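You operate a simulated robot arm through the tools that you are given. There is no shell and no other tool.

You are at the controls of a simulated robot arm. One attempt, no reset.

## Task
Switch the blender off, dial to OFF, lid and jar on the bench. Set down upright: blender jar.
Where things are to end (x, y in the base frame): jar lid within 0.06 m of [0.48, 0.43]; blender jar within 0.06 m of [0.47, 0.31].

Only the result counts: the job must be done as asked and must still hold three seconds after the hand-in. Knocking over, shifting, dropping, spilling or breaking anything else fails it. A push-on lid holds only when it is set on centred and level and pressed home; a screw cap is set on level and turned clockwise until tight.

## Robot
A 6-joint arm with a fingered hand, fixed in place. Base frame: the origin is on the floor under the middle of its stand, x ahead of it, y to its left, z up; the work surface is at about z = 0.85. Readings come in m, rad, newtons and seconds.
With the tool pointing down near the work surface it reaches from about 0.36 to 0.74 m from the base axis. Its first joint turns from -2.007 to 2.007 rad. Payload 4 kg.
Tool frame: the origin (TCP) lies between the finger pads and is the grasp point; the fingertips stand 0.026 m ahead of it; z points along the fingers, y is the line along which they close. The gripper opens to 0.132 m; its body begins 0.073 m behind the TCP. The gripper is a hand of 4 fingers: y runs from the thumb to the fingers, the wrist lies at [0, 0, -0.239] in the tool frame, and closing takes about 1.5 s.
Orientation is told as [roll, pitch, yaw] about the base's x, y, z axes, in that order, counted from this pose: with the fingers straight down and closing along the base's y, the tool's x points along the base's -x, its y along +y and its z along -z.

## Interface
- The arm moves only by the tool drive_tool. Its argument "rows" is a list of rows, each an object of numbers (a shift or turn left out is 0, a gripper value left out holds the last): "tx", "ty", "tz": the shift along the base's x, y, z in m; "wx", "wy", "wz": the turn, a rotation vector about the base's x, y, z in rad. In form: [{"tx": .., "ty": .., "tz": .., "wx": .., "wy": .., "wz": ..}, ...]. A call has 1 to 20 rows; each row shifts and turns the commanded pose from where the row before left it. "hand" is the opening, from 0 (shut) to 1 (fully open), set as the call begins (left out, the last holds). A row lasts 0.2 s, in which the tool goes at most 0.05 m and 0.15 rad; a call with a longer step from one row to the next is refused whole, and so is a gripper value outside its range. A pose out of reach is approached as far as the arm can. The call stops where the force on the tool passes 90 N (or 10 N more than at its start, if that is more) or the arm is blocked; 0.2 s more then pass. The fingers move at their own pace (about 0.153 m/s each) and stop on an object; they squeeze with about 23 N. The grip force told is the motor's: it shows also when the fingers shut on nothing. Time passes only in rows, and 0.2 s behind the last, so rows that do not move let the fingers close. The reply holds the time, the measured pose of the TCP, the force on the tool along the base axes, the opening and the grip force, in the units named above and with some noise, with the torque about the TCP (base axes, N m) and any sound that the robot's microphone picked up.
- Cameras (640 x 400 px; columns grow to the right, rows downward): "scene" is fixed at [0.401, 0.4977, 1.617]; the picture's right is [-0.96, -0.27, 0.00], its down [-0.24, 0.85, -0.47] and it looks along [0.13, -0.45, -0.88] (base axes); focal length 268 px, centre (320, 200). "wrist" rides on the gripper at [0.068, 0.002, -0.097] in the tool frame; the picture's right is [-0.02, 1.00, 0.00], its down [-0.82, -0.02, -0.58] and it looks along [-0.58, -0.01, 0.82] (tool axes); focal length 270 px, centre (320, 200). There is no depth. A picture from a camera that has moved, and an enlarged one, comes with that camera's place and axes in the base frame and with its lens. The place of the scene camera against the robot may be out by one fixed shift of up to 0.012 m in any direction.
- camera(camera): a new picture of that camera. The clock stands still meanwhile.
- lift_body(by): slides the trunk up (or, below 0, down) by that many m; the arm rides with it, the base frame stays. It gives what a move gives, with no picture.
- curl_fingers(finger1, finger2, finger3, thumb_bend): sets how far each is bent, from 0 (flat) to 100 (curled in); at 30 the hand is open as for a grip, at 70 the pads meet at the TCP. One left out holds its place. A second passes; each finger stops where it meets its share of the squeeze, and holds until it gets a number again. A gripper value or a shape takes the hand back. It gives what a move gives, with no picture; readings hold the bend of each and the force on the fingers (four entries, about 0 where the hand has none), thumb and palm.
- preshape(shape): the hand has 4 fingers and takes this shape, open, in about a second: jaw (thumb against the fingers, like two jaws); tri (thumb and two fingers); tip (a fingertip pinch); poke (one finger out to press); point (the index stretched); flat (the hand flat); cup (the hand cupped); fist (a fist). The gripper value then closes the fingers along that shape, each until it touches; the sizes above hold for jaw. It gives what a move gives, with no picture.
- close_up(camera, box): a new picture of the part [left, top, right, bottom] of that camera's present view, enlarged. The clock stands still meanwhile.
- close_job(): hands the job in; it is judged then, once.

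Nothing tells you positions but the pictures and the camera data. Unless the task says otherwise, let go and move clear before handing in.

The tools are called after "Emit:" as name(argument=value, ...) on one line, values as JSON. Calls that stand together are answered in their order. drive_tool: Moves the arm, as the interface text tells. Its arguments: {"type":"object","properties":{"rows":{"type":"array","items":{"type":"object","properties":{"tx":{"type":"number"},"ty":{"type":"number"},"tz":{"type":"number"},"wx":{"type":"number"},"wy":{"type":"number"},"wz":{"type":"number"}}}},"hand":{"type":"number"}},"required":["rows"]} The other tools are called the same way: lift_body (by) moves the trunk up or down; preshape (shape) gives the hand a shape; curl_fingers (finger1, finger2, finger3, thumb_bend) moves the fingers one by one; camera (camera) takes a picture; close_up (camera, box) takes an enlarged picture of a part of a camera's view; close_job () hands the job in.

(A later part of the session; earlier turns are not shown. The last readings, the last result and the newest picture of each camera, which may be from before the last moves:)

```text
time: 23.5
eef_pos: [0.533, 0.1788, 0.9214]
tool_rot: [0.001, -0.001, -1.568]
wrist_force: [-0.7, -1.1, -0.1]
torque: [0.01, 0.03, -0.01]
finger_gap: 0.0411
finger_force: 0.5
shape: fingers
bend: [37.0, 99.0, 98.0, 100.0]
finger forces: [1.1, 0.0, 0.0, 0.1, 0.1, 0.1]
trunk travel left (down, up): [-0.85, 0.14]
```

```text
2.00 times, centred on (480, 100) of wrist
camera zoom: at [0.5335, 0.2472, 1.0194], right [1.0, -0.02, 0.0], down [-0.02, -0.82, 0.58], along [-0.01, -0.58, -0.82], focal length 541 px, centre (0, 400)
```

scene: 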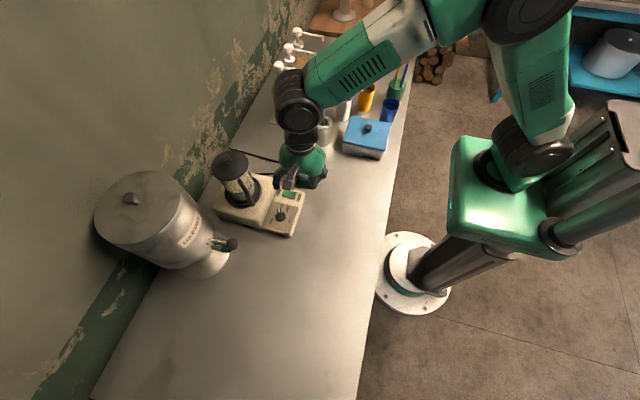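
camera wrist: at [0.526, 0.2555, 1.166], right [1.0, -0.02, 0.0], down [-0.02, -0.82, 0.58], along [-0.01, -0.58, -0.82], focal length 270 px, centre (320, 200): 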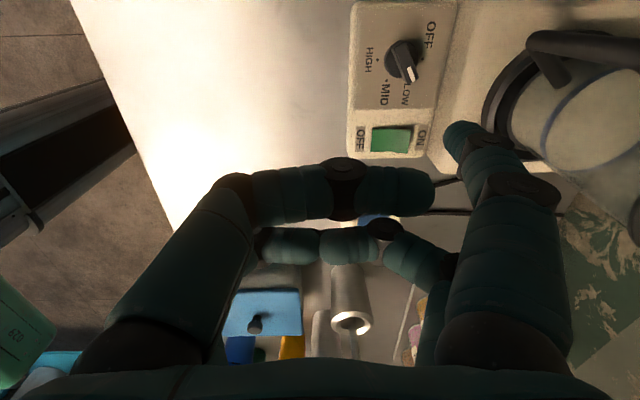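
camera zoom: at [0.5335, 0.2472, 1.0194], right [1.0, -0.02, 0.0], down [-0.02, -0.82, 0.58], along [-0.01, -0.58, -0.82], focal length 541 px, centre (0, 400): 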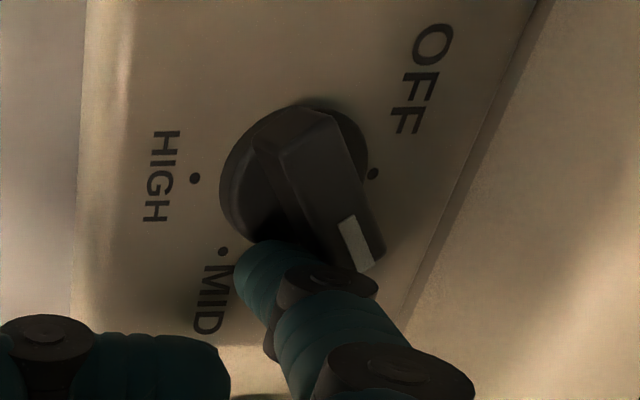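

The pointer is turning toward OFF under about 1 N. I'll continue along the arc.

Emit:
drive_tool(rows=[{"tx": 0.004}, {"tx": 0.004, "ty": 0.001}, {"tx": 0.003, "ty": 0.001}, {}])

Emit:
close_up(camera="scene", box=[255, 180, 315, 230])

Emit:
close_up(camera="wrist", box=[320, 0, 640, 200])

```text
time: 24.5
eef_pos: [0.5428, 0.1811, 0.9211]
tool_rot: [-0.001, -0.001, -1.57]
wrist_force: [-0.2, -0.8, 0.2]
torque: [0.0, 0.02, 0.01]
finger_gap: 0.0414
finger_force: 0.1
shape: fingers
bend: [36.0, 99.0, 98.0, 100.0]
finger forces: [0.3, 0.1, 0.0, 0.1, 0.0, 0.0]
trunk travel left (down, up): [-0.85, 0.14]
```

```text
8.00 times, centred on (285, 205) of scene
camera zoom: at [0.401, 0.4977, 1.617], right [-0.96, -0.27, 0.0], down [-0.24, 0.85, -0.47], along [0.13, -0.45, -0.88], focal length 2145 px, centre (600, 160)
```

zoom: 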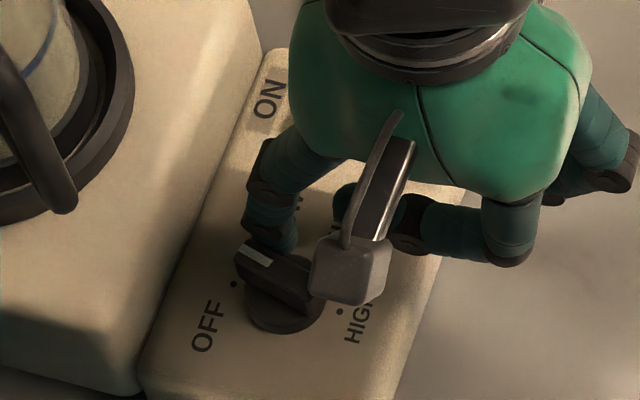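

```text
2.00 times, centred on (480, 100) of wrist
camera zoom: at [0.5437, 0.2493, 1.0191], right [1.0, -0.02, 0.0], down [-0.02, -0.82, 0.58], along [-0.01, -0.58, -0.82], focal length 541 px, centre (0, 400)
```

zoom: 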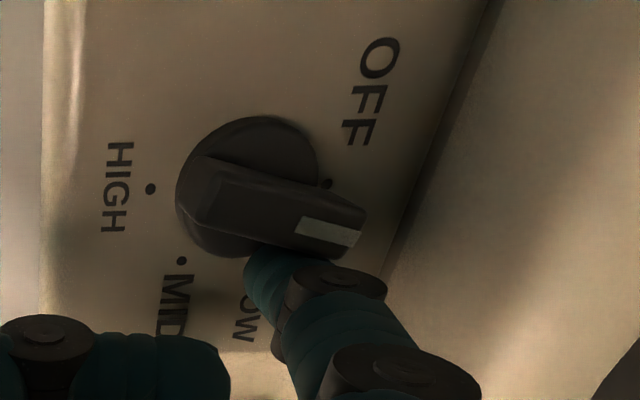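

The pointer is about 13° short of OFF. I'll give it a small push toward +y.

Emit:
drive_tool(rows=[{"tx": 0.002, "ty": 0.0015}, {"ty": 0.0015}, {}])

Emit:
close_up(camera="wrist", box=[320, 0, 640, 200])

```text
time: 25.3
eef_pos: [0.5455, 0.1836, 0.9216]
tool_rot: [0.0, 0.0, -1.569]
wrist_force: [-0.1, 0.0, -0.3]
torque: [0.0, -0.02, -0.03]
finger_gap: 0.0419
finger_force: 0.1
shape: fingers
bend: [35.0, 99.0, 98.0, 100.0]
finger forces: [0.0, 0.0, 0.0, 0.0, 0.0, 0.0]
trunk travel left (down, up): [-0.85, 0.14]
```

```text
2.00 times, centred on (480, 100) of wrist
camera zoom: at [0.5465, 0.2516, 1.0191], right [1.0, -0.02, 0.0], down [-0.02, -0.82, 0.58], along [-0.01, -0.58, -0.82], focal length 541 px, centre (0, 400)
```

zoom: 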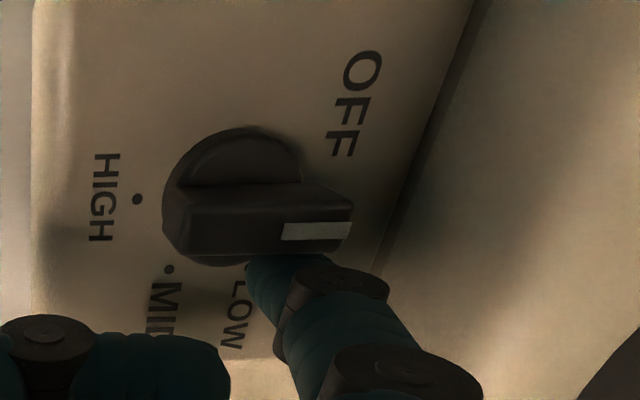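

The pointer now lies along +x on OFF and the contact force is gone. I'll back the finger off, lift clear and check.

Emit:
drive_tool(rows=[{"ty": -0.008}, {"tz": 0.03}, {"tz": 0.05}, {"tx": -0.04, "tz": 0.05}, {"tx": -0.04, "tz": 0.03}, {"tx": -0.03}, {}])

Emit:
close_up(camera="scene", box=[245, 170, 325, 240])

Emit:
camera(camera="scene")

```text
refused: row 4 steps farther than a row can; nothing moved
```

```text
5.71 times, centred on (285, 205) of scene
camera zoom: at [0.401, 0.4977, 1.617], right [-0.96, -0.27, 0.0], down [-0.24, 0.85, -0.47], along [0.13, -0.45, -0.88], focal length 1532 px, centre (520, 171)
```

zoom: 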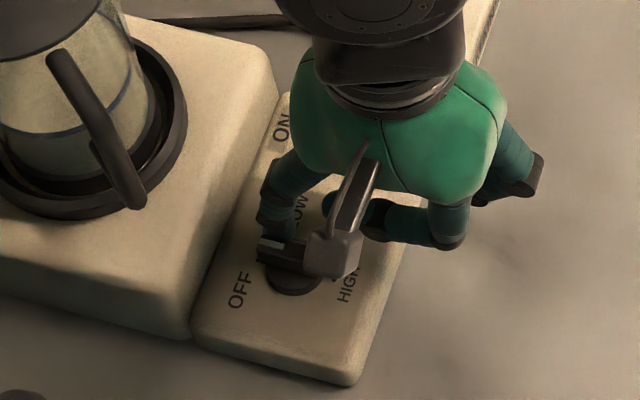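

```text
taken
```

scene: 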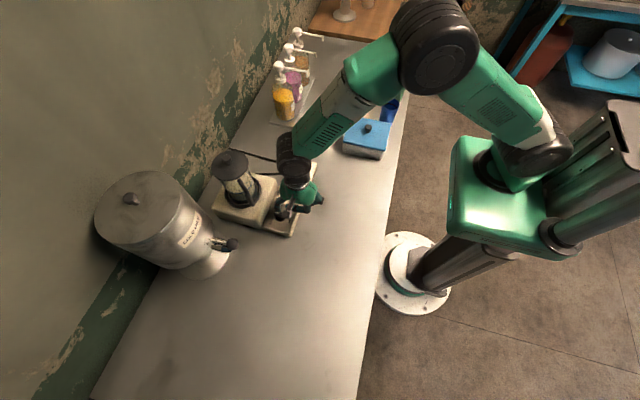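

The move was refused because one step was too long. I'll repeat it with shorter rows.

Emit:
drive_tool(rows=[{"ty": -0.008}, {"tz": 0.03}, {"tz": 0.045}, {"tx": -0.03, "tz": 0.035}, {"tx": -0.03, "tz": 0.035}, {"tx": -0.03, "tz": 0.035}, {"tx": -0.03, "tz": 0.035}, {}])

Emit:
close_up(camera="scene", box=[245, 170, 325, 240])

Emit:
camera(camera="wrist")

```text
time: 27.1
eef_pos: [0.4232, 0.1766, 1.1389]
tool_rot: [-0.003, 0.0, -1.569]
wrist_force: [-0.2, -1.0, 0.3]
torque: [0.02, -0.01, -0.01]
finger_gap: 0.0418
finger_force: 0.0
shape: fingers
bend: [35.0, 99.0, 98.0, 100.0]
finger forces: [0.1, 0.1, 0.0, 0.0, 0.0, 0.0]
trunk travel left (down, up): [-0.85, 0.14]
```

```text
5.71 times, centred on (285, 205) of scene
camera zoom: at [0.401, 0.4977, 1.617], right [-0.96, -0.27, 0.0], down [-0.24, 0.85, -0.47], along [0.13, -0.45, -0.88], focal length 1532 px, centre (520, 171)
```

zoom: 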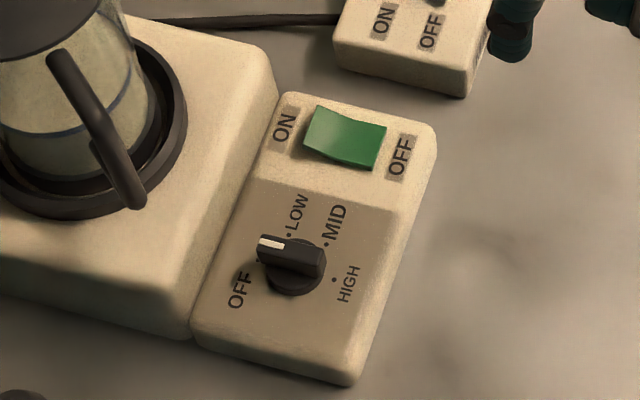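

```text
taken
camera wrist: at [0.4244, 0.2459, 1.2364], right [1.0, -0.02, 0.0], down [-0.02, -0.82, 0.58], along [-0.02, -0.58, -0.82], focal length 270 px, centre (320, 200)
```

wrist: 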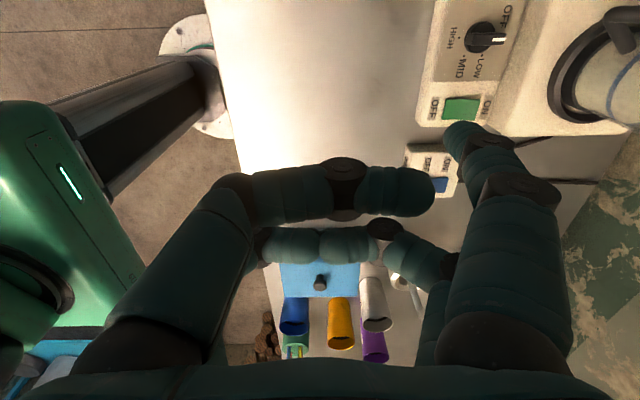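

Emit:
close_up(camera="wrist", box=[420, 0, 540, 90])

Emit:
close_up(camera="scene", box=[200, 130, 300, 230])

```text
4.44 times, centred on (480, 45) of wrist
camera zoom: at [0.4244, 0.2459, 1.2364], right [1.0, -0.02, 0.0], down [-0.02, -0.82, 0.58], along [-0.02, -0.58, -0.82], focal length 1201 px, centre (-391, 889)
```

zoom: 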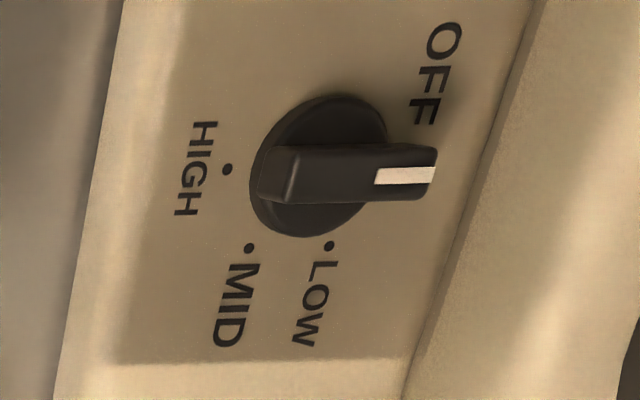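

```text
4.00 times, centred on (250, 180) of scene
camera zoom: at [0.401, 0.4977, 1.617], right [-0.96, -0.27, 0.0], down [-0.24, 0.85, -0.47], along [0.13, -0.45, -0.88], focal length 1073 px, centre (600, 280)
```

zoom: 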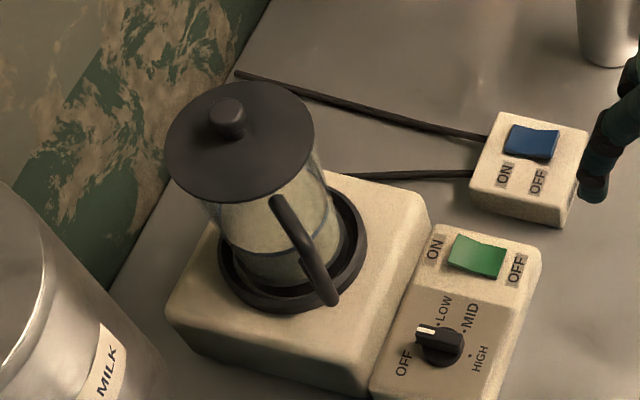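

The rocker and dial are both at OFF. Next is the lid, at about (0.717, 0.189) with its top at z≈1.06. The jar handle seems to point diagonally toward −x+y, and the milk tank stands just beyond in +y. I'll open the hand, yaw to −45° and look at the jar from a better angle.

Emit:
preshape(shape="jaw")

Emit:
drive_tool(rows=[{"tz": 0.04, "wz": 0.1307}, {"tz": 0.04, "wz": 0.1307}, {"tx": 0.03, "ty": 0.01, "wz": 0.1307}, {"tx": 0.03, "ty": 0.01, "wz": 0.1307}, {"tx": 0.03, "ty": 0.01, "wz": 0.1307}, {"tx": 0.03, "ty": 0.01, "wz": 0.1307}, {"tx": 0.03, "ty": 0.01}, {"tx": 0.03, "ty": 0.01}, {}])

Emit:
camera(camera="wrist")

Emit:
close_up(camera="wrist", box=[220, 80, 440, 280])

Emit:
camera(camera="scene")

```text
time: 28.0
eef_pos: [0.4232, 0.1768, 1.1394]
tool_rot: [-0.001, -0.001, -1.569]
wrist_force: [-0.8, 0.2, 0.5]
torque: [0.01, -0.05, -0.01]
finger_gap: 0.1319
finger_force: 0.1
shape: jaw
bend: [30.0, 30.0, 30.0, 30.0]
finger forces: [0.1, 0.1, 0.0, 0.1, 0.0, 0.1]
trunk travel left (down, up): [-0.85, 0.14]
```

```text
time: 30.0
eef_pos: [0.6037, 0.2364, 1.2166]
tool_rot: [-0.001, 0.0, -0.786]
wrist_force: [0.0, -0.4, 0.9]
torque: [-0.03, -0.03, -0.01]
finger_gap: 0.1319
finger_force: 0.1
shape: jaw
bend: [30.0, 30.0, 30.0, 30.0]
finger forces: [0.0, 0.0, 0.0, 0.0, 0.0, 0.1]
trunk travel left (down, up): [-0.85, 0.14]
```

```text
taken
camera wrist: at [0.5562, 0.2859, 1.3137], right [0.72, 0.69, 0.0], down [0.56, -0.59, 0.58], along [0.4, -0.42, -0.82], focal length 270 px, centre (320, 200)
```

wrist: 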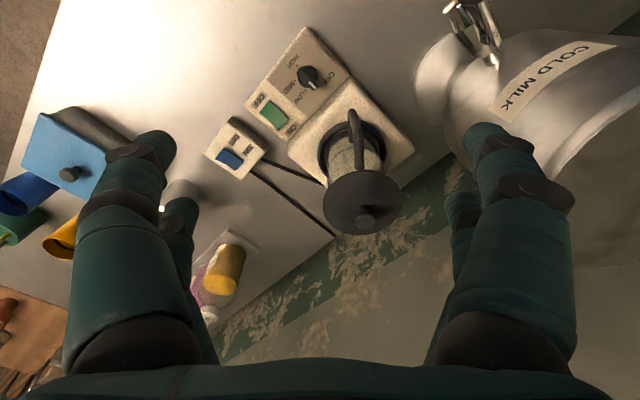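

```text
2.00 times, centred on (330, 180) of wrist
camera zoom: at [0.5562, 0.2859, 1.3137], right [0.72, 0.69, 0.0], down [0.56, -0.59, 0.58], along [0.4, -0.42, -0.82], focal length 541 px, centre (300, 240)
```

zoom: 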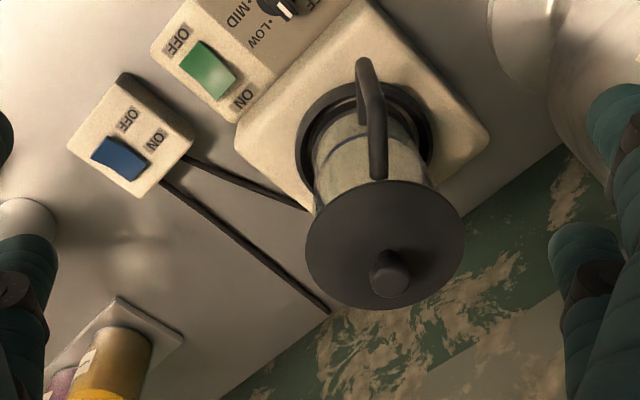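

```text
taken
```

scene: 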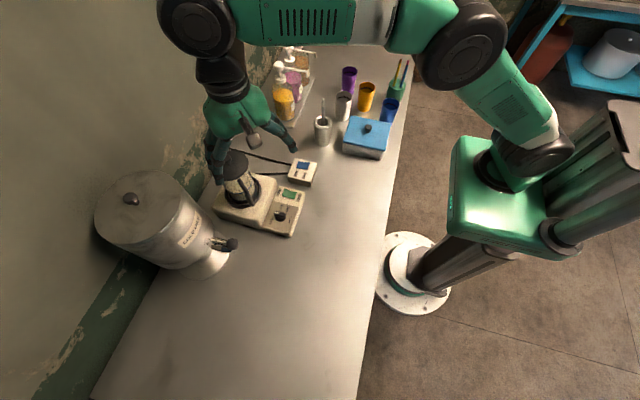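

The lid is about 0.092 m across, centred near (0.719, 0.188) with its top at z≈1.06, and the handle points at about 135°. At yaw −45° the fingers close across the handle direction and stay about 4 cm from the milk tank. I'll move above the lid to grip its rim.

Emit:
drive_tool(rows=[{"tx": 0.038, "ty": -0.016}, {"tx": 0.038, "ty": -0.016}, {"tx": 0.039, "ty": -0.016}, {}, {}])

Emit:
camera(camera="wrist")

Emit:
camera(camera="scene")

```text
time: 31.2
eef_pos: [0.6641, 0.1774, 1.1956]
tool_rot: [0.001, -0.001, -0.784]
wrist_force: [-0.3, -0.2, 0.3]
torque: [0.0, -0.04, 0.02]
finger_gap: 0.1318
finger_force: 0.0
shape: jaw
bend: [30.0, 30.0, 30.0, 30.0]
finger forces: [0.0, 0.1, 0.0, 0.0, 0.1, 0.0]
out of reach, approached as far as the arm can: row 1, 2, 3
trunk travel left (down, up): [-0.85, 0.14]
```

```text
taken
camera wrist: at [0.6166, 0.2268, 1.2938], right [0.72, 0.69, 0.0], down [0.56, -0.59, 0.58], along [0.4, -0.42, -0.82], focal length 270 px, centre (320, 200)
```

wrist: 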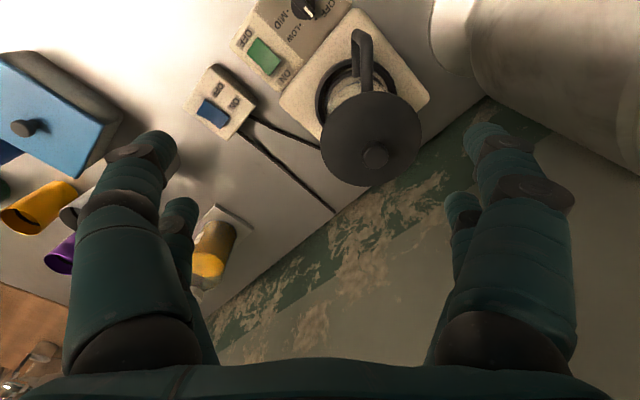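

```text
taken
```

scene: 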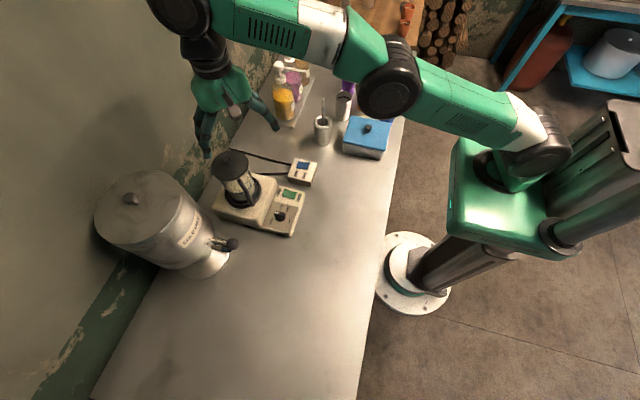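

The arm ran out of reach at this height. Raising the trunk should bring the shoulder level with the wrist. I'll then take the lid by its knob with the rear finger pair, which keeps the TCP closer in.

Emit:
lift_body(by=0.14)

Emit:
drive_tool(rows=[{}])

```text
time: 32.9
eef_pos: [0.6647, 0.1762, 1.3353]
tool_rot: [0.0, 0.0, -0.786]
wrist_force: [0.1, 0.3, 0.0]
torque: [0.03, 0.02, -0.02]
finger_gap: 0.1321
finger_force: 0.0
shape: jaw
bend: [30.0, 30.0, 30.0, 30.0]
finger forces: [0.0, 0.0, 0.0, 0.0, 0.0, 0.0]
trunk travel left (down, up): [-0.99, 0.0]
```

```text
time: 33.3
eef_pos: [0.6642, 0.1773, 1.3366]
tool_rot: [0.0, 0.0, -0.786]
wrist_force: [-0.3, -0.3, 0.0]
torque: [-0.01, 0.0, -0.02]
finger_gap: 0.1317
finger_force: 0.1
shape: jaw
bend: [30.0, 30.0, 30.0, 30.0]
finger forces: [0.0, 0.1, 0.0, 0.1, 0.0, 0.0]
trunk travel left (down, up): [-0.99, 0.0]
```

Now I'll turn to yaw ≈ +0.26 so the rear finger pair points radially outward, and come down above the lid while checking reach.

Emit:
drive_tool(rows=[{"tz": -0.02, "wz": 0.149}, {"tz": -0.02, "wz": 0.149}, {"tz": -0.02, "wz": 0.149}, {"tz": -0.02, "wz": 0.149}, {"tz": -0.02, "wz": 0.149}, {"tz": -0.02, "wz": 0.149}, {"tz": -0.02, "wz": 0.149}, {"tx": 0.018, "ty": 0.003}, {"tx": 0.018, "ty": 0.003}, {}, {}])

Emit:
camera(camera="wrist")

Emit:
camera(camera="scene")

```text
time: 35.7
eef_pos: [0.7, 0.1825, 1.196]
tool_rot: [-0.001, -0.001, 0.259]
wrist_force: [0.3, 0.6, 0.6]
torque: [-0.01, 0.0, -0.01]
finger_gap: 0.1322
finger_force: 0.0
shape: jaw
bend: [30.0, 30.0, 30.0, 30.0]
finger forces: [0.0, 0.0, 0.0, 0.0, 0.0, 0.1]
trunk travel left (down, up): [-0.99, 0.0]
```

```text
taken
camera wrist: at [0.6323, 0.1671, 1.2938], right [-0.23, 0.97, 0.0], down [0.79, 0.19, 0.58], along [0.56, 0.13, -0.82], focal length 270 px, centre (320, 200)
```

wrist: 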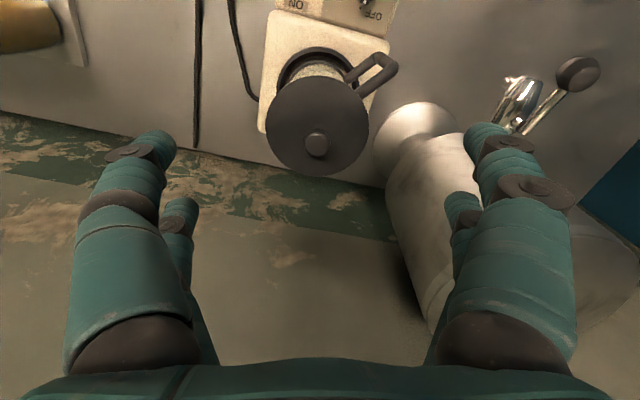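

```text
taken
```

scene: 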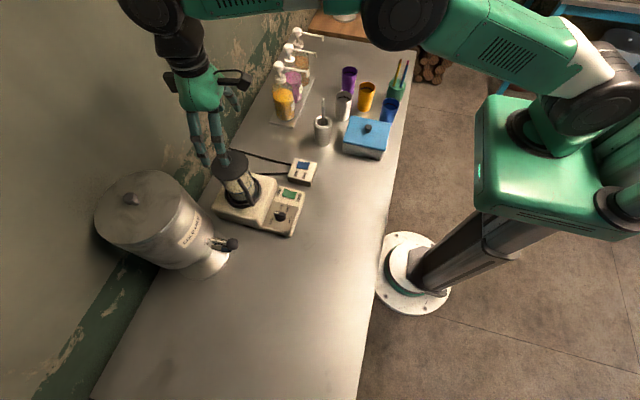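

Emit:
close_up(camera="wrist", box=[240, 30, 420, 190])

Emit:
close_up(camera="scene", box=[180, 130, 280, 220])

```text
2.50 times, centred on (330, 110) of wrist
camera zoom: at [0.6323, 0.1671, 1.2938], right [-0.23, 0.97, 0.0], down [0.79, 0.19, 0.58], along [0.56, 0.13, -0.82], focal length 676 px, centre (295, 425)
```

zoom: 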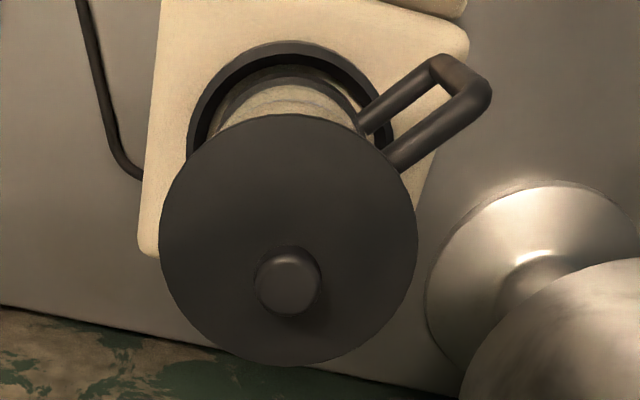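

```text
4.44 times, centred on (230, 175) of scene
camera zoom: at [0.401, 0.4977, 1.617], right [-0.96, -0.27, 0.0], down [-0.24, 0.85, -0.47], along [0.13, -0.45, -0.88], focal length 1192 px, centre (720, 311)
```

zoom: 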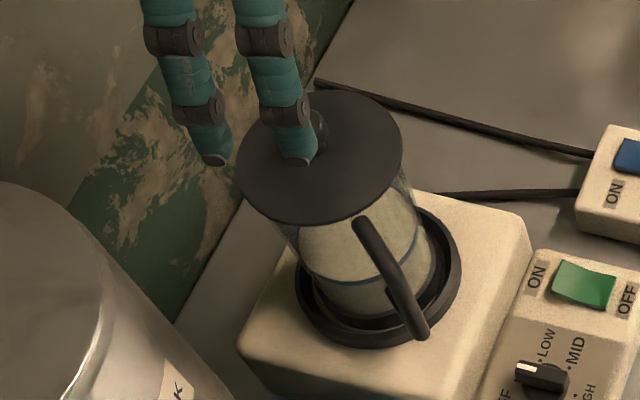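

The TCP is now at (0.700, 0.1825), which puts the rear pair (fingers 2 and 3) around the knob at about (0.7185, 0.187). The knob is about 0.022 m across with its top at z≈1.088. I'll open the front pair wide, go down over the knob and close only the rear pair.

Emit:
curl_fingers(finger1=14, finger2=40, finger3=40, thumb_bend=14)

Emit:
drive_tool(rows=[{"tz": -0.03}, {"tz": -0.03}, {"tz": -0.02}, {}])

Emit:
camera(camera="wrist")

Emit:
close_up(camera="scene", box=[170, 110, 280, 220])

```text
time: 36.7
eef_pos: [0.6978, 0.1822, 1.1958]
tool_rot: [0.0, -0.001, 0.257]
wrist_force: [-0.5, 0.5, 0.1]
torque: [0.0, -0.03, -0.01]
finger_gap: 0.1652
finger_force: 0.0
shape: fingers
bend: [14.0, 40.0, 40.0, 14.0]
finger forces: [0.0, 0.0, 0.0, 0.1, 0.0, 0.0]
trunk travel left (down, up): [-0.99, 0.0]
```

```text
time: 37.7
eef_pos: [0.6995, 0.1829, 1.118]
tool_rot: [0.001, 0.001, 0.257]
wrist_force: [0.3, 0.4, 0.1]
torque: [0.0, 0.0, 0.02]
finger_gap: 0.1653
finger_force: 0.1
shape: fingers
bend: [14.0, 40.0, 40.0, 14.0]
finger forces: [0.0, 0.0, 0.0, 0.1, 0.0, 0.1]
trunk travel left (down, up): [-0.99, 0.0]
```

```text
taken
camera wrist: at [0.6317, 0.1658, 1.2151], right [-0.23, 0.97, 0.0], down [0.79, 0.19, 0.58], along [0.56, 0.13, -0.82], focal length 270 px, centre (320, 200)
```

wrist: 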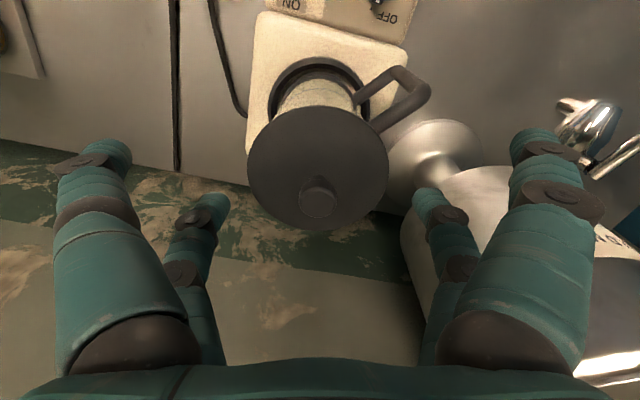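

```text
3.64 times, centred on (225, 165) of scene
camera zoom: at [0.401, 0.4977, 1.617], right [-0.96, -0.27, 0.0], down [-0.24, 0.85, -0.47], along [0.13, -0.45, -0.88], focal length 975 px, centre (666, 327)
```

zoom: 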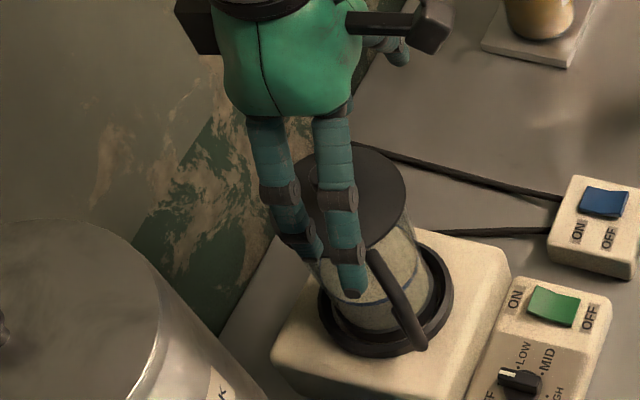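

The rear fingertips straddle the knob and line up with it, and finger 1 clears the handle. I'll lower the last bit and close the rear pair.

Emit:
drive_tool(rows=[{"tz": -0.014}, {"tz": -0.012}, {}])

Emit:
camera(camera="wrist")

```text
time: 38.5
eef_pos: [0.7017, 0.1805, 1.0905]
tool_rot: [-0.001, 0.002, 0.259]
wrist_force: [0.1, 0.0, 0.7]
torque: [0.0, -0.01, -0.03]
finger_gap: 0.1654
finger_force: 0.0
shape: fingers
bend: [14.0, 40.0, 40.0, 14.0]
finger forces: [0.0, 0.0, 0.0, 0.0, 0.0, 0.0]
trunk travel left (down, up): [-0.99, 0.0]
```

```text
taken
camera wrist: at [0.6341, 0.1659, 1.1885], right [-0.23, 0.97, 0.0], down [0.79, 0.19, 0.58], along [0.56, 0.13, -0.82], focal length 270 px, centre (320, 200)
```

wrist: 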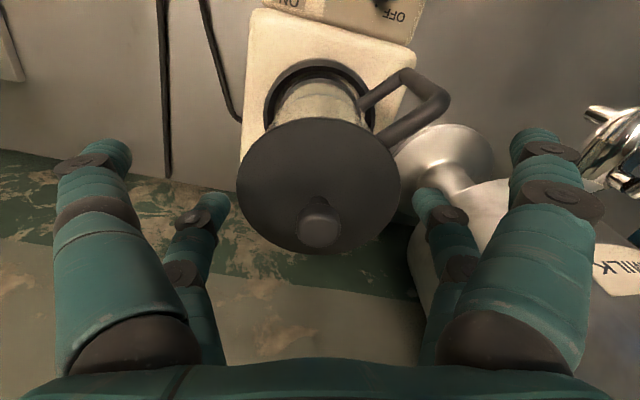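

Emit:
drive_tool(rows=[{"tx": -0.002}, {}])

Emit:
curl_fingers(finger2=55, finger3=55)

Emit:
camera(camera="wrist")

```text
time: 39.1
eef_pos: [0.6976, 0.1833, 1.0909]
tool_rot: [0.0, 0.001, 0.258]
wrist_force: [-0.1, -1.3, 0.2]
torque: [0.0, 0.0, 0.0]
finger_gap: 0.1654
finger_force: 0.1
shape: fingers
bend: [14.0, 40.0, 40.0, 14.0]
finger forces: [0.0, 0.0, 0.1, 0.0, 0.0, 0.0]
trunk travel left (down, up): [-0.99, 0.0]
```

```text
time: 40.1
eef_pos: [0.6981, 0.1823, 1.0918]
tool_rot: [-0.002, -0.001, 0.257]
wrist_force: [1.2, -2.1, 5.9]
torque: [-0.07, -0.1, -0.01]
finger_gap: 0.1656
finger_force: 4.1
shape: fingers
bend: [14.0, 50.0, 48.0, 14.0]
finger forces: [0.1, 3.4, 5.1, 0.0, 0.1, 0.0]
trunk travel left (down, up): [-0.99, 0.0]
```

```text
taken
camera wrist: at [0.6314, 0.1663, 1.1894], right [-0.23, 0.97, 0.0], down [0.79, 0.19, 0.58], along [0.56, 0.13, -0.82], focal length 270 px, centre (320, 200)
```

wrist: 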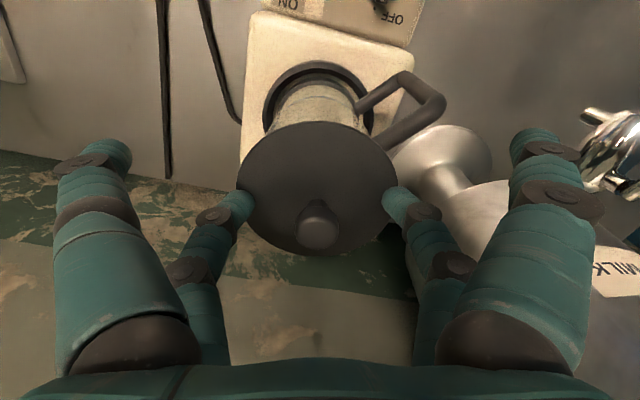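

The rear fingertips touched the lid's rim before the knob, so they dip lower mid-swing. I'll reopen, raise 9 mm and close again onto the knob.

Emit:
curl_fingers(finger2=40, finger3=40)

Emit:
drive_tool(rows=[{"tz": 0.009}, {}])

Emit:
curl_fingers(finger2=56, finger3=56)

Emit:
camera(camera="wrist")

```text
time: 41.1
eef_pos: [0.6991, 0.1817, 1.0903]
tool_rot: [0.0, 0.001, 0.257]
wrist_force: [0.2, 0.4, 0.4]
torque: [0.02, 0.02, -0.02]
finger_gap: 0.1655
finger_force: 0.1
shape: fingers
bend: [14.0, 40.0, 40.0, 14.0]
finger forces: [0.0, 0.0, 0.1, 0.0, 0.1, 0.0]
trunk travel left (down, up): [-0.99, 0.0]
```

```text
time: 41.7
eef_pos: [0.6997, 0.1833, 1.0992]
tool_rot: [-0.001, -0.001, 0.259]
wrist_force: [0.8, 0.0, -0.1]
torque: [-0.01, -0.02, 0.0]
finger_gap: 0.1653
finger_force: 0.0
shape: fingers
bend: [14.0, 40.0, 40.0, 14.0]
finger forces: [0.0, 0.0, 0.1, 0.0, 0.0, 0.1]
trunk travel left (down, up): [-0.99, 0.0]
```

```text
time: 42.7
eef_pos: [0.6993, 0.1835, 1.0995]
tool_rot: [0.002, 0.002, 0.258]
wrist_force: [0.5, 0.5, 0.2]
torque: [0.03, 0.04, -0.01]
finger_gap: 0.1655
finger_force: 0.1
shape: fingers
bend: [14.0, 56.0, 56.0, 14.0]
finger forces: [0.0, 0.0, 0.0, 0.0, 0.0, 0.1]
trunk travel left (down, up): [-0.99, 0.0]
```

```text
taken
camera wrist: at [0.6322, 0.167, 1.1966], right [-0.23, 0.97, 0.0], down [0.79, 0.19, 0.58], along [0.56, 0.13, -0.82], focal length 270 px, centre (320, 200)
```

wrist: 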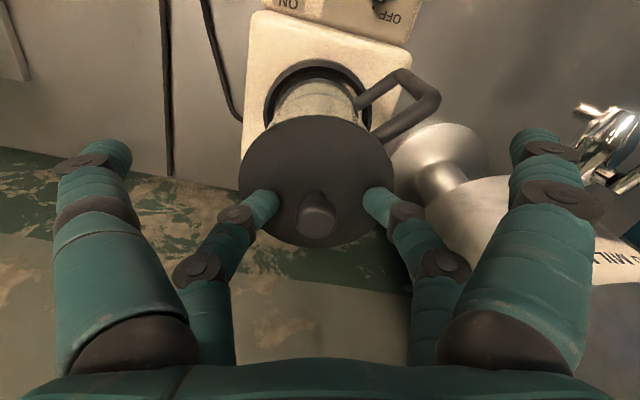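

The fingertips are now above the lid and approaching the knob. I'll close fully on it.

Emit:
curl_fingers(finger2=76, finger3=76)

Emit:
camera(camera="wrist")

Emit:
close_up(camera="wrist", box=[230, 110, 410, 260])

```text
time: 43.7
eef_pos: [0.7004, 0.183, 1.0985]
tool_rot: [0.0, 0.0, 0.259]
wrist_force: [0.0, 0.7, -0.7]
torque: [-0.01, 0.05, 0.01]
finger_gap: 0.1653
finger_force: 8.5
shape: fingers
bend: [14.0, 71.0, 70.0, 14.0]
finger forces: [0.1, 7.9, 8.7, 0.0, 0.0, 0.0]
trunk travel left (down, up): [-0.99, 0.0]
```

```text
taken
camera wrist: at [0.6322, 0.167, 1.1966], right [-0.23, 0.97, 0.0], down [0.79, 0.19, 0.58], along [0.56, 0.13, -0.82], focal length 270 px, centre (320, 200)
```

wrist: 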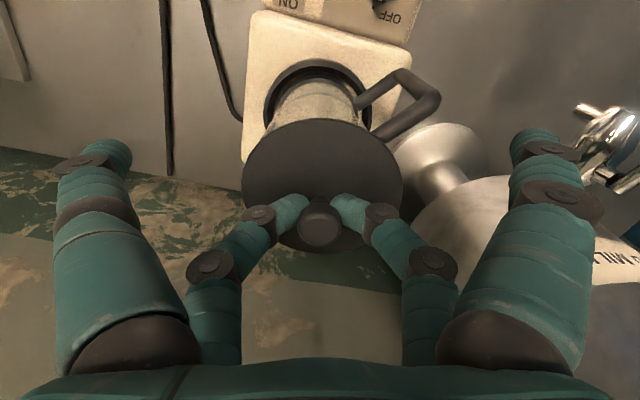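

```text
2.67 times, centred on (320, 185) of wrist
camera zoom: at [0.6322, 0.167, 1.1966], right [-0.23, 0.97, 0.0], down [0.79, 0.19, 0.58], along [0.56, 0.13, -0.82], focal length 721 px, centre (320, 240)
```

zoom: 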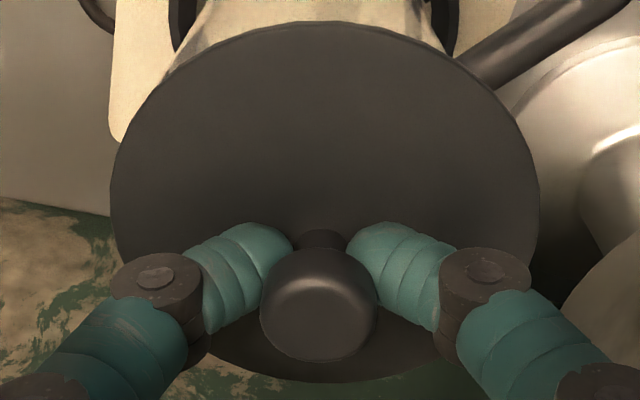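

Emit:
close_up(camera="scene", box=[170, 110, 280, 220])

Emit:
drive_tool(rows=[{"tz": 0.005}, {"tz": 0.005}, {}])

Emit:
close_up(camera="scene", box=[170, 110, 280, 220])

Emit:
camera(camera="wrist")

```text
3.64 times, centred on (225, 165) of scene
camera zoom: at [0.401, 0.4977, 1.617], right [-0.96, -0.27, 0.0], down [-0.24, 0.85, -0.47], along [0.13, -0.45, -0.88], focal length 975 px, centre (666, 327)
```

zoom: 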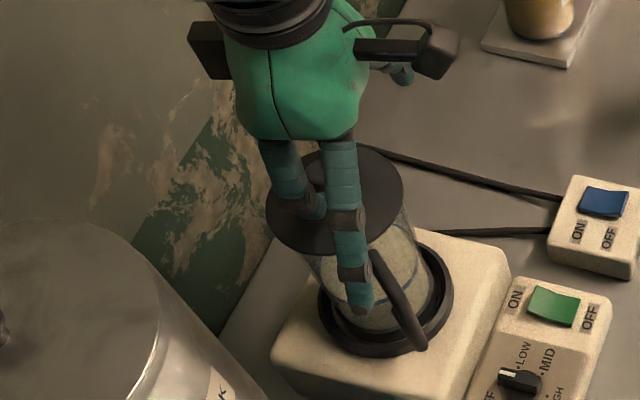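

```text
time: 44.5
eef_pos: [0.7003, 0.1832, 1.1087]
tool_rot: [-0.001, -0.001, 0.258]
wrist_force: [-0.7, -0.2, -0.7]
torque: [0.03, 0.02, -0.01]
finger_gap: 0.1655
finger_force: 8.3
shape: fingers
bend: [14.0, 71.0, 70.0, 14.0]
finger forces: [0.1, 7.8, 8.7, 0.0, 0.0, 0.1]
trunk travel left (down, up): [-0.99, 0.0]
```

```text
3.64 times, centred on (225, 165) of scene
camera zoom: at [0.401, 0.4977, 1.617], right [-0.96, -0.27, 0.0], down [-0.24, 0.85, -0.47], along [0.13, -0.45, -0.88], focal length 975 px, centre (666, 327)
```

zoom: 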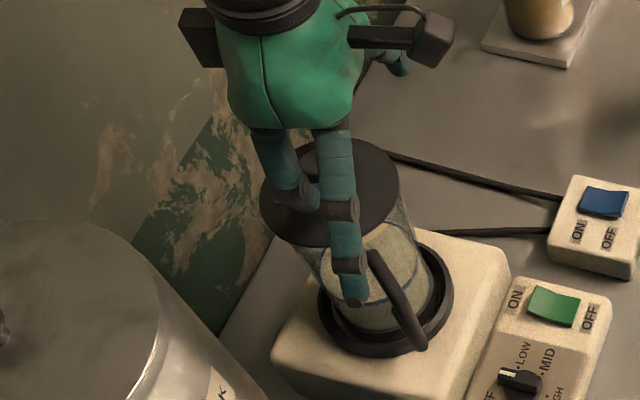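

```text
taken
camera wrist: at [0.6326, 0.1674, 1.2065], right [-0.23, 0.97, 0.0], down [0.79, 0.19, 0.58], along [0.56, 0.13, -0.82], focal length 270 px, centre (320, 200)
```

wrist: 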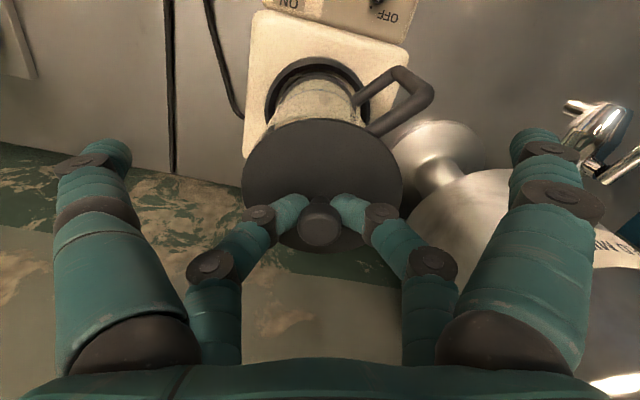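

The lid is free and lifting with the hand. I'll raise it well clear, pull back toward the robot, and then go across to the drop point at (0.48, 0.43).

Emit:
drive_tool(rows=[{"tz": 0.02}, {"tz": 0.03}, {"tz": 0.03}, {"tz": 0.02}, {"tx": -0.03}, {"tx": -0.04}, {"tx": -0.04}, {"tx": -0.04}, {"tx": -0.04}, {"tx": -0.03}, {}])

Emit:
camera(camera="scene")

Emit:
camera(camera="wrist")

```text
time: 46.9
eef_pos: [0.4764, 0.1842, 1.2096]
tool_rot: [0.0, -0.002, 0.259]
wrist_force: [0.0, -0.6, -0.3]
torque: [0.06, 0.02, 0.0]
finger_gap: 0.1651
finger_force: 8.8
shape: fingers
bend: [14.0, 71.0, 70.0, 14.0]
finger forces: [0.0, 8.5, 8.8, 0.1, 0.0, 0.1]
trunk travel left (down, up): [-0.99, 0.0]
```

```text
taken
```

scene: 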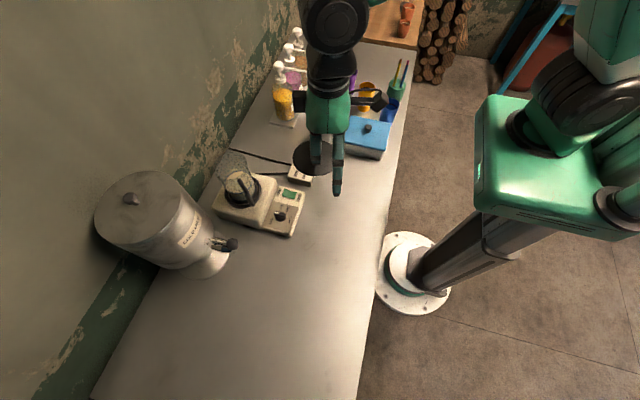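

```text
taken
camera wrist: at [0.409, 0.1678, 1.3072], right [-0.23, 0.97, 0.0], down [0.79, 0.19, 0.58], along [0.56, 0.13, -0.82], focal length 270 px, centre (320, 200)
```

wrist: 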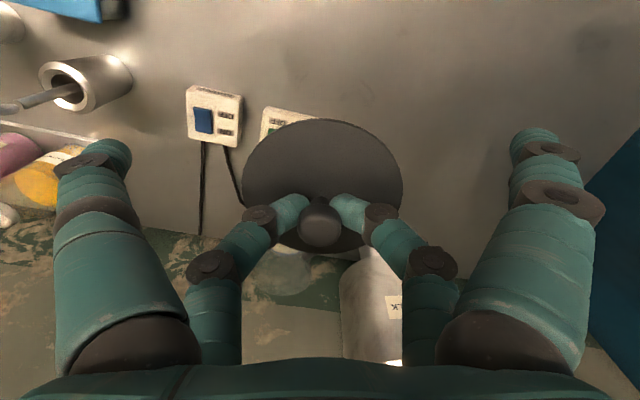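

The lid is held level. Now I'll move across to the drop point.

Emit:
drive_tool(rows=[{"ty": 0.04, "tx": -0.003}, {"ty": 0.04, "tx": -0.003}, {"ty": 0.04, "tx": -0.003}, {"ty": 0.04, "tx": -0.003}, {"ty": 0.04, "tx": -0.002}, {"ty": 0.041}, {"tz": -0.04}, {"tz": -0.04}, {"tz": -0.04}, {"tz": -0.04}, {"tz": -0.04}, {}])

Emit:
camera(camera="scene")

Emit:
camera(camera="wrist")

```text
time: 49.5
eef_pos: [0.4658, 0.4245, 1.0101]
tool_rot: [0.001, 0.0, 0.258]
wrist_force: [0.4, -0.6, -0.8]
torque: [0.0, -0.02, -0.01]
finger_gap: 0.1654
finger_force: 8.6
shape: fingers
bend: [14.0, 72.0, 71.0, 14.0]
finger forces: [0.0, 8.9, 8.8, 0.1, 0.0, 0.0]
trunk travel left (down, up): [-0.99, 0.0]
```

```text
taken
```

scene: 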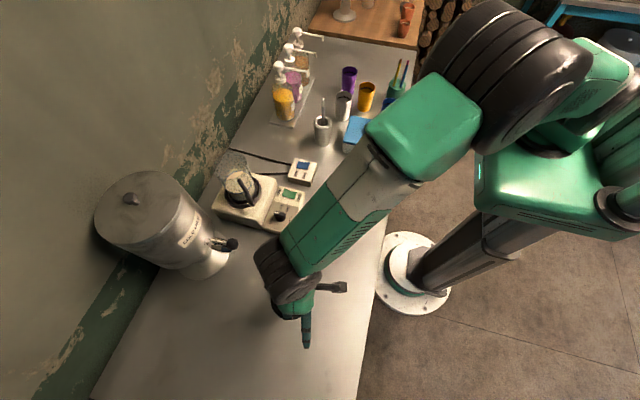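

```text
taken
camera wrist: at [0.3988, 0.4096, 1.1067], right [-0.23, 0.97, 0.0], down [0.79, 0.19, 0.58], along [0.56, 0.13, -0.82], focal length 270 px, centre (320, 200)
```

wrist: 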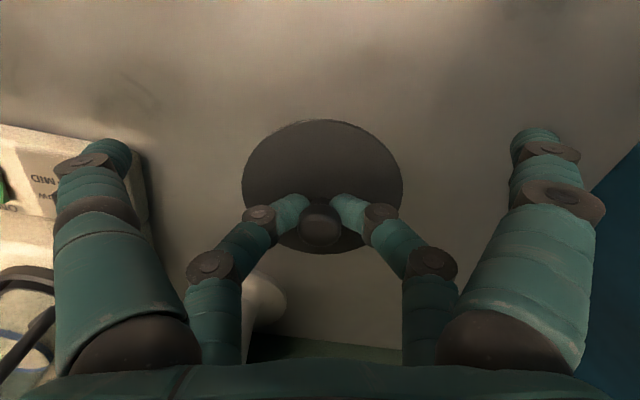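

The lid is over its spot at about (0.483, 0.43). I'll lower it, using small steps near the bench.

Emit:
drive_tool(rows=[{"tz": -0.04}, {"tz": -0.03}, {}])

Emit:
close_up(camera="scene", box=[230, 240, 370, 380])

Emit:
drive_tool(rows=[{"tz": -0.01}, {}])

Emit:
drive_tool(rows=[{"tz": -0.008}, {}])

```text
time: 50.3
eef_pos: [0.4651, 0.4251, 0.9395]
tool_rot: [0.002, -0.001, 0.258]
wrist_force: [0.0, -0.1, 0.1]
torque: [-0.01, 0.0, 0.01]
finger_gap: 0.1656
finger_force: 8.9
shape: fingers
bend: [14.0, 72.0, 71.0, 14.0]
finger forces: [0.0, 8.9, 8.8, 0.1, 0.0, 0.0]
trunk travel left (down, up): [-0.99, 0.0]
```

```text
2.86 times, centred on (300, 310) of scene
camera zoom: at [0.401, 0.4977, 1.617], right [-0.96, -0.27, 0.0], down [-0.24, 0.85, -0.47], along [0.13, -0.45, -0.88], focal length 766 px, centre (377, -114)
```

zoom: 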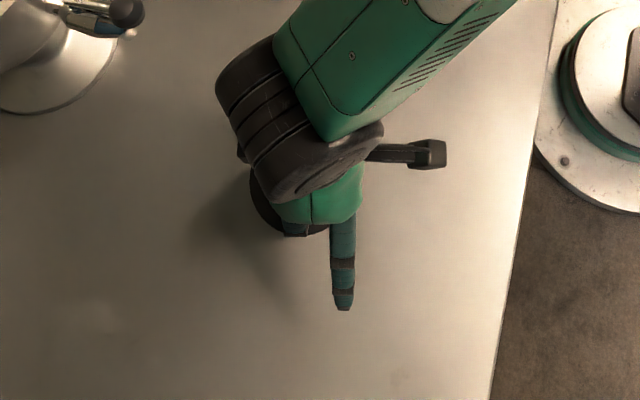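

```text
time: 50.9
eef_pos: [0.4648, 0.4246, 0.9294]
tool_rot: [0.0, -0.002, 0.259]
wrist_force: [0.6, 0.4, -1.1]
torque: [0.02, 0.01, 0.03]
finger_gap: 0.1654
finger_force: 8.8
shape: fingers
bend: [14.0, 72.0, 71.0, 14.0]
finger forces: [0.0, 8.9, 8.9, 0.0, 0.0, 0.0]
trunk travel left (down, up): [-0.99, 0.0]
```

```text
time: 51.5
eef_pos: [0.4656, 0.4253, 0.9218]
tool_rot: [0.001, 0.0, 0.259]
wrist_force: [0.0, -0.4, -0.3]
torque: [0.0, 0.03, 0.0]
finger_gap: 0.1657
finger_force: 8.8
shape: fingers
bend: [14.0, 72.0, 71.0, 14.0]
finger forces: [0.0, 8.9, 8.7, 0.0, 0.0, 0.1]
trunk travel left (down, up): [-0.99, 0.0]
```

Emit:
drive_tool(rows=[{"tz": -0.006}, {}])

Emit:
drive_tool(rows=[{"tz": -0.005}, {}])

Emit:
camera(camera="wrist")

```text
time: 52.1
eef_pos: [0.4659, 0.4264, 0.9158]
tool_rot: [0.001, 0.0, 0.258]
wrist_force: [-0.4, 0.1, -0.7]
torque: [0.03, 0.01, 0.03]
finger_gap: 0.1655
finger_force: 8.5
shape: fingers
bend: [14.0, 72.0, 71.0, 14.0]
finger forces: [0.0, 8.9, 8.8, 0.0, 0.0, 0.0]
trunk travel left (down, up): [-0.99, 0.0]
```

```text
time: 52.7
eef_pos: [0.4626, 0.4251, 0.9104]
tool_rot: [0.0, 0.0, 0.259]
wrist_force: [0.8, -0.6, -0.6]
torque: [-0.03, 0.03, 0.02]
finger_gap: 0.1657
finger_force: 8.7
shape: fingers
bend: [14.0, 72.0, 71.0, 14.0]
finger forces: [0.0, 8.9, 8.8, 0.0, 0.0, 0.0]
trunk travel left (down, up): [-0.99, 0.0]
```

```text
taken
camera wrist: at [0.3964, 0.4093, 1.0082], right [-0.23, 0.97, 0.0], down [0.79, 0.19, 0.58], along [0.56, 0.13, -0.82], focal length 270 px, centre (320, 200)
```

wrist: 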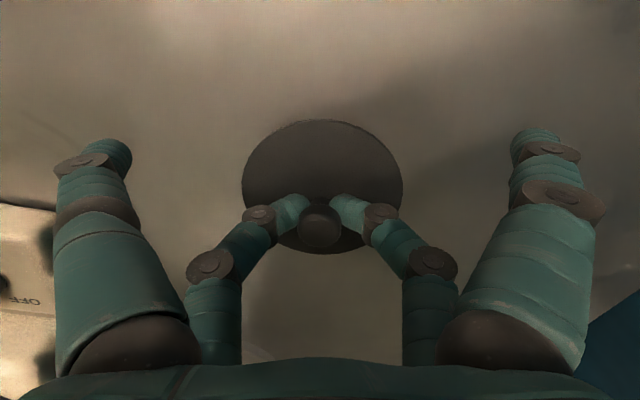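

Emit:
drive_tool(rows=[{"tz": -0.005}, {}])

Emit:
drive_tool(rows=[{"tz": -0.004}, {}])

Emit:
drive_tool(rows=[{"tz": -0.003}, {}])

```text
time: 53.3
eef_pos: [0.4635, 0.4243, 0.9061]
tool_rot: [0.001, -0.001, 0.257]
wrist_force: [0.2, -0.3, -1.0]
torque: [-0.01, 0.04, -0.02]
finger_gap: 0.1655
finger_force: 8.7
shape: fingers
bend: [14.0, 72.0, 71.0, 14.0]
finger forces: [0.0, 8.8, 8.8, 0.0, 0.0, 0.1]
trunk travel left (down, up): [-0.99, 0.0]
```

```text
time: 53.9
eef_pos: [0.4654, 0.4241, 0.9013]
tool_rot: [0.0, 0.0, 0.256]
wrist_force: [-0.6, 1.0, -0.1]
torque: [0.01, 0.04, 0.05]
finger_gap: 0.1655
finger_force: 9.0
shape: fingers
bend: [14.0, 72.0, 71.0, 14.0]
finger forces: [0.1, 8.9, 8.8, 0.0, 0.1, 0.1]
trunk travel left (down, up): [-0.99, 0.0]
```

```text
time: 54.5
eef_pos: [0.4643, 0.4239, 0.8985]
tool_rot: [0.0, 0.0, 0.258]
wrist_force: [0.2, 0.6, -0.1]
torque: [-0.04, -0.01, 0.01]
finger_gap: 0.1655
finger_force: 8.3
shape: fingers
bend: [14.0, 72.0, 71.0, 14.0]
finger forces: [0.0, 8.9, 8.9, 0.1, 0.1, 0.1]
trunk travel left (down, up): [-0.99, 0.0]
```

Emit:
drive_tool(rows=[{"tz": -0.003}, {}])

Emit:
drive_tool(rows=[{"tz": -0.003}, {}])

Emit:
drive_tool(rows=[{"tz": -0.002}, {}])

Emit:
camera(camera="wrist")

```text
time: 55.1
eef_pos: [0.465, 0.4249, 0.8956]
tool_rot: [-0.002, 0.0, 0.258]
wrist_force: [0.6, -0.4, -0.3]
torque: [-0.01, -0.02, -0.01]
finger_gap: 0.1656
finger_force: 8.7
shape: fingers
bend: [14.0, 72.0, 71.0, 14.0]
finger forces: [0.1, 8.8, 8.8, 0.0, 0.1, 0.0]
trunk travel left (down, up): [-0.99, 0.0]
```

```text
time: 55.7
eef_pos: [0.4656, 0.4246, 0.893]
tool_rot: [0.001, 0.001, 0.258]
wrist_force: [-0.5, -0.6, -0.7]
torque: [0.01, 0.0, -0.01]
finger_gap: 0.1657
finger_force: 9.2
shape: fingers
bend: [14.0, 72.0, 71.0, 14.0]
finger forces: [0.1, 9.0, 8.8, 0.1, 0.0, 0.0]
trunk travel left (down, up): [-0.99, 0.0]
```

```text
time: 56.3
eef_pos: [0.4642, 0.4229, 0.8909]
tool_rot: [-0.001, -0.002, 0.259]
wrist_force: [0.1, 0.2, 3.8]
torque: [-0.09, -0.08, -0.01]
finger_gap: 0.1653
finger_force: 11.7
shape: fingers
bend: [14.0, 72.0, 71.0, 14.0]
finger forces: [0.0, 12.1, 11.8, 0.0, 0.1, 0.0]
trunk travel left (down, up): [-0.99, 0.0]
```

```text
taken
camera wrist: at [0.3971, 0.4083, 0.9886], right [-0.23, 0.97, 0.0], down [0.79, 0.19, 0.58], along [0.56, 0.13, -0.82], focal length 270 px, centre (320, 200)
```

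wrist: 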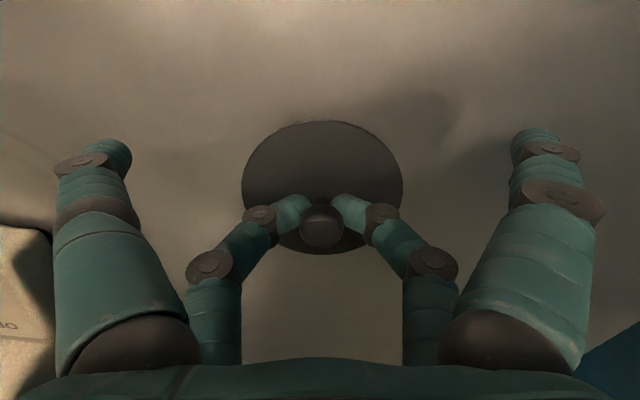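

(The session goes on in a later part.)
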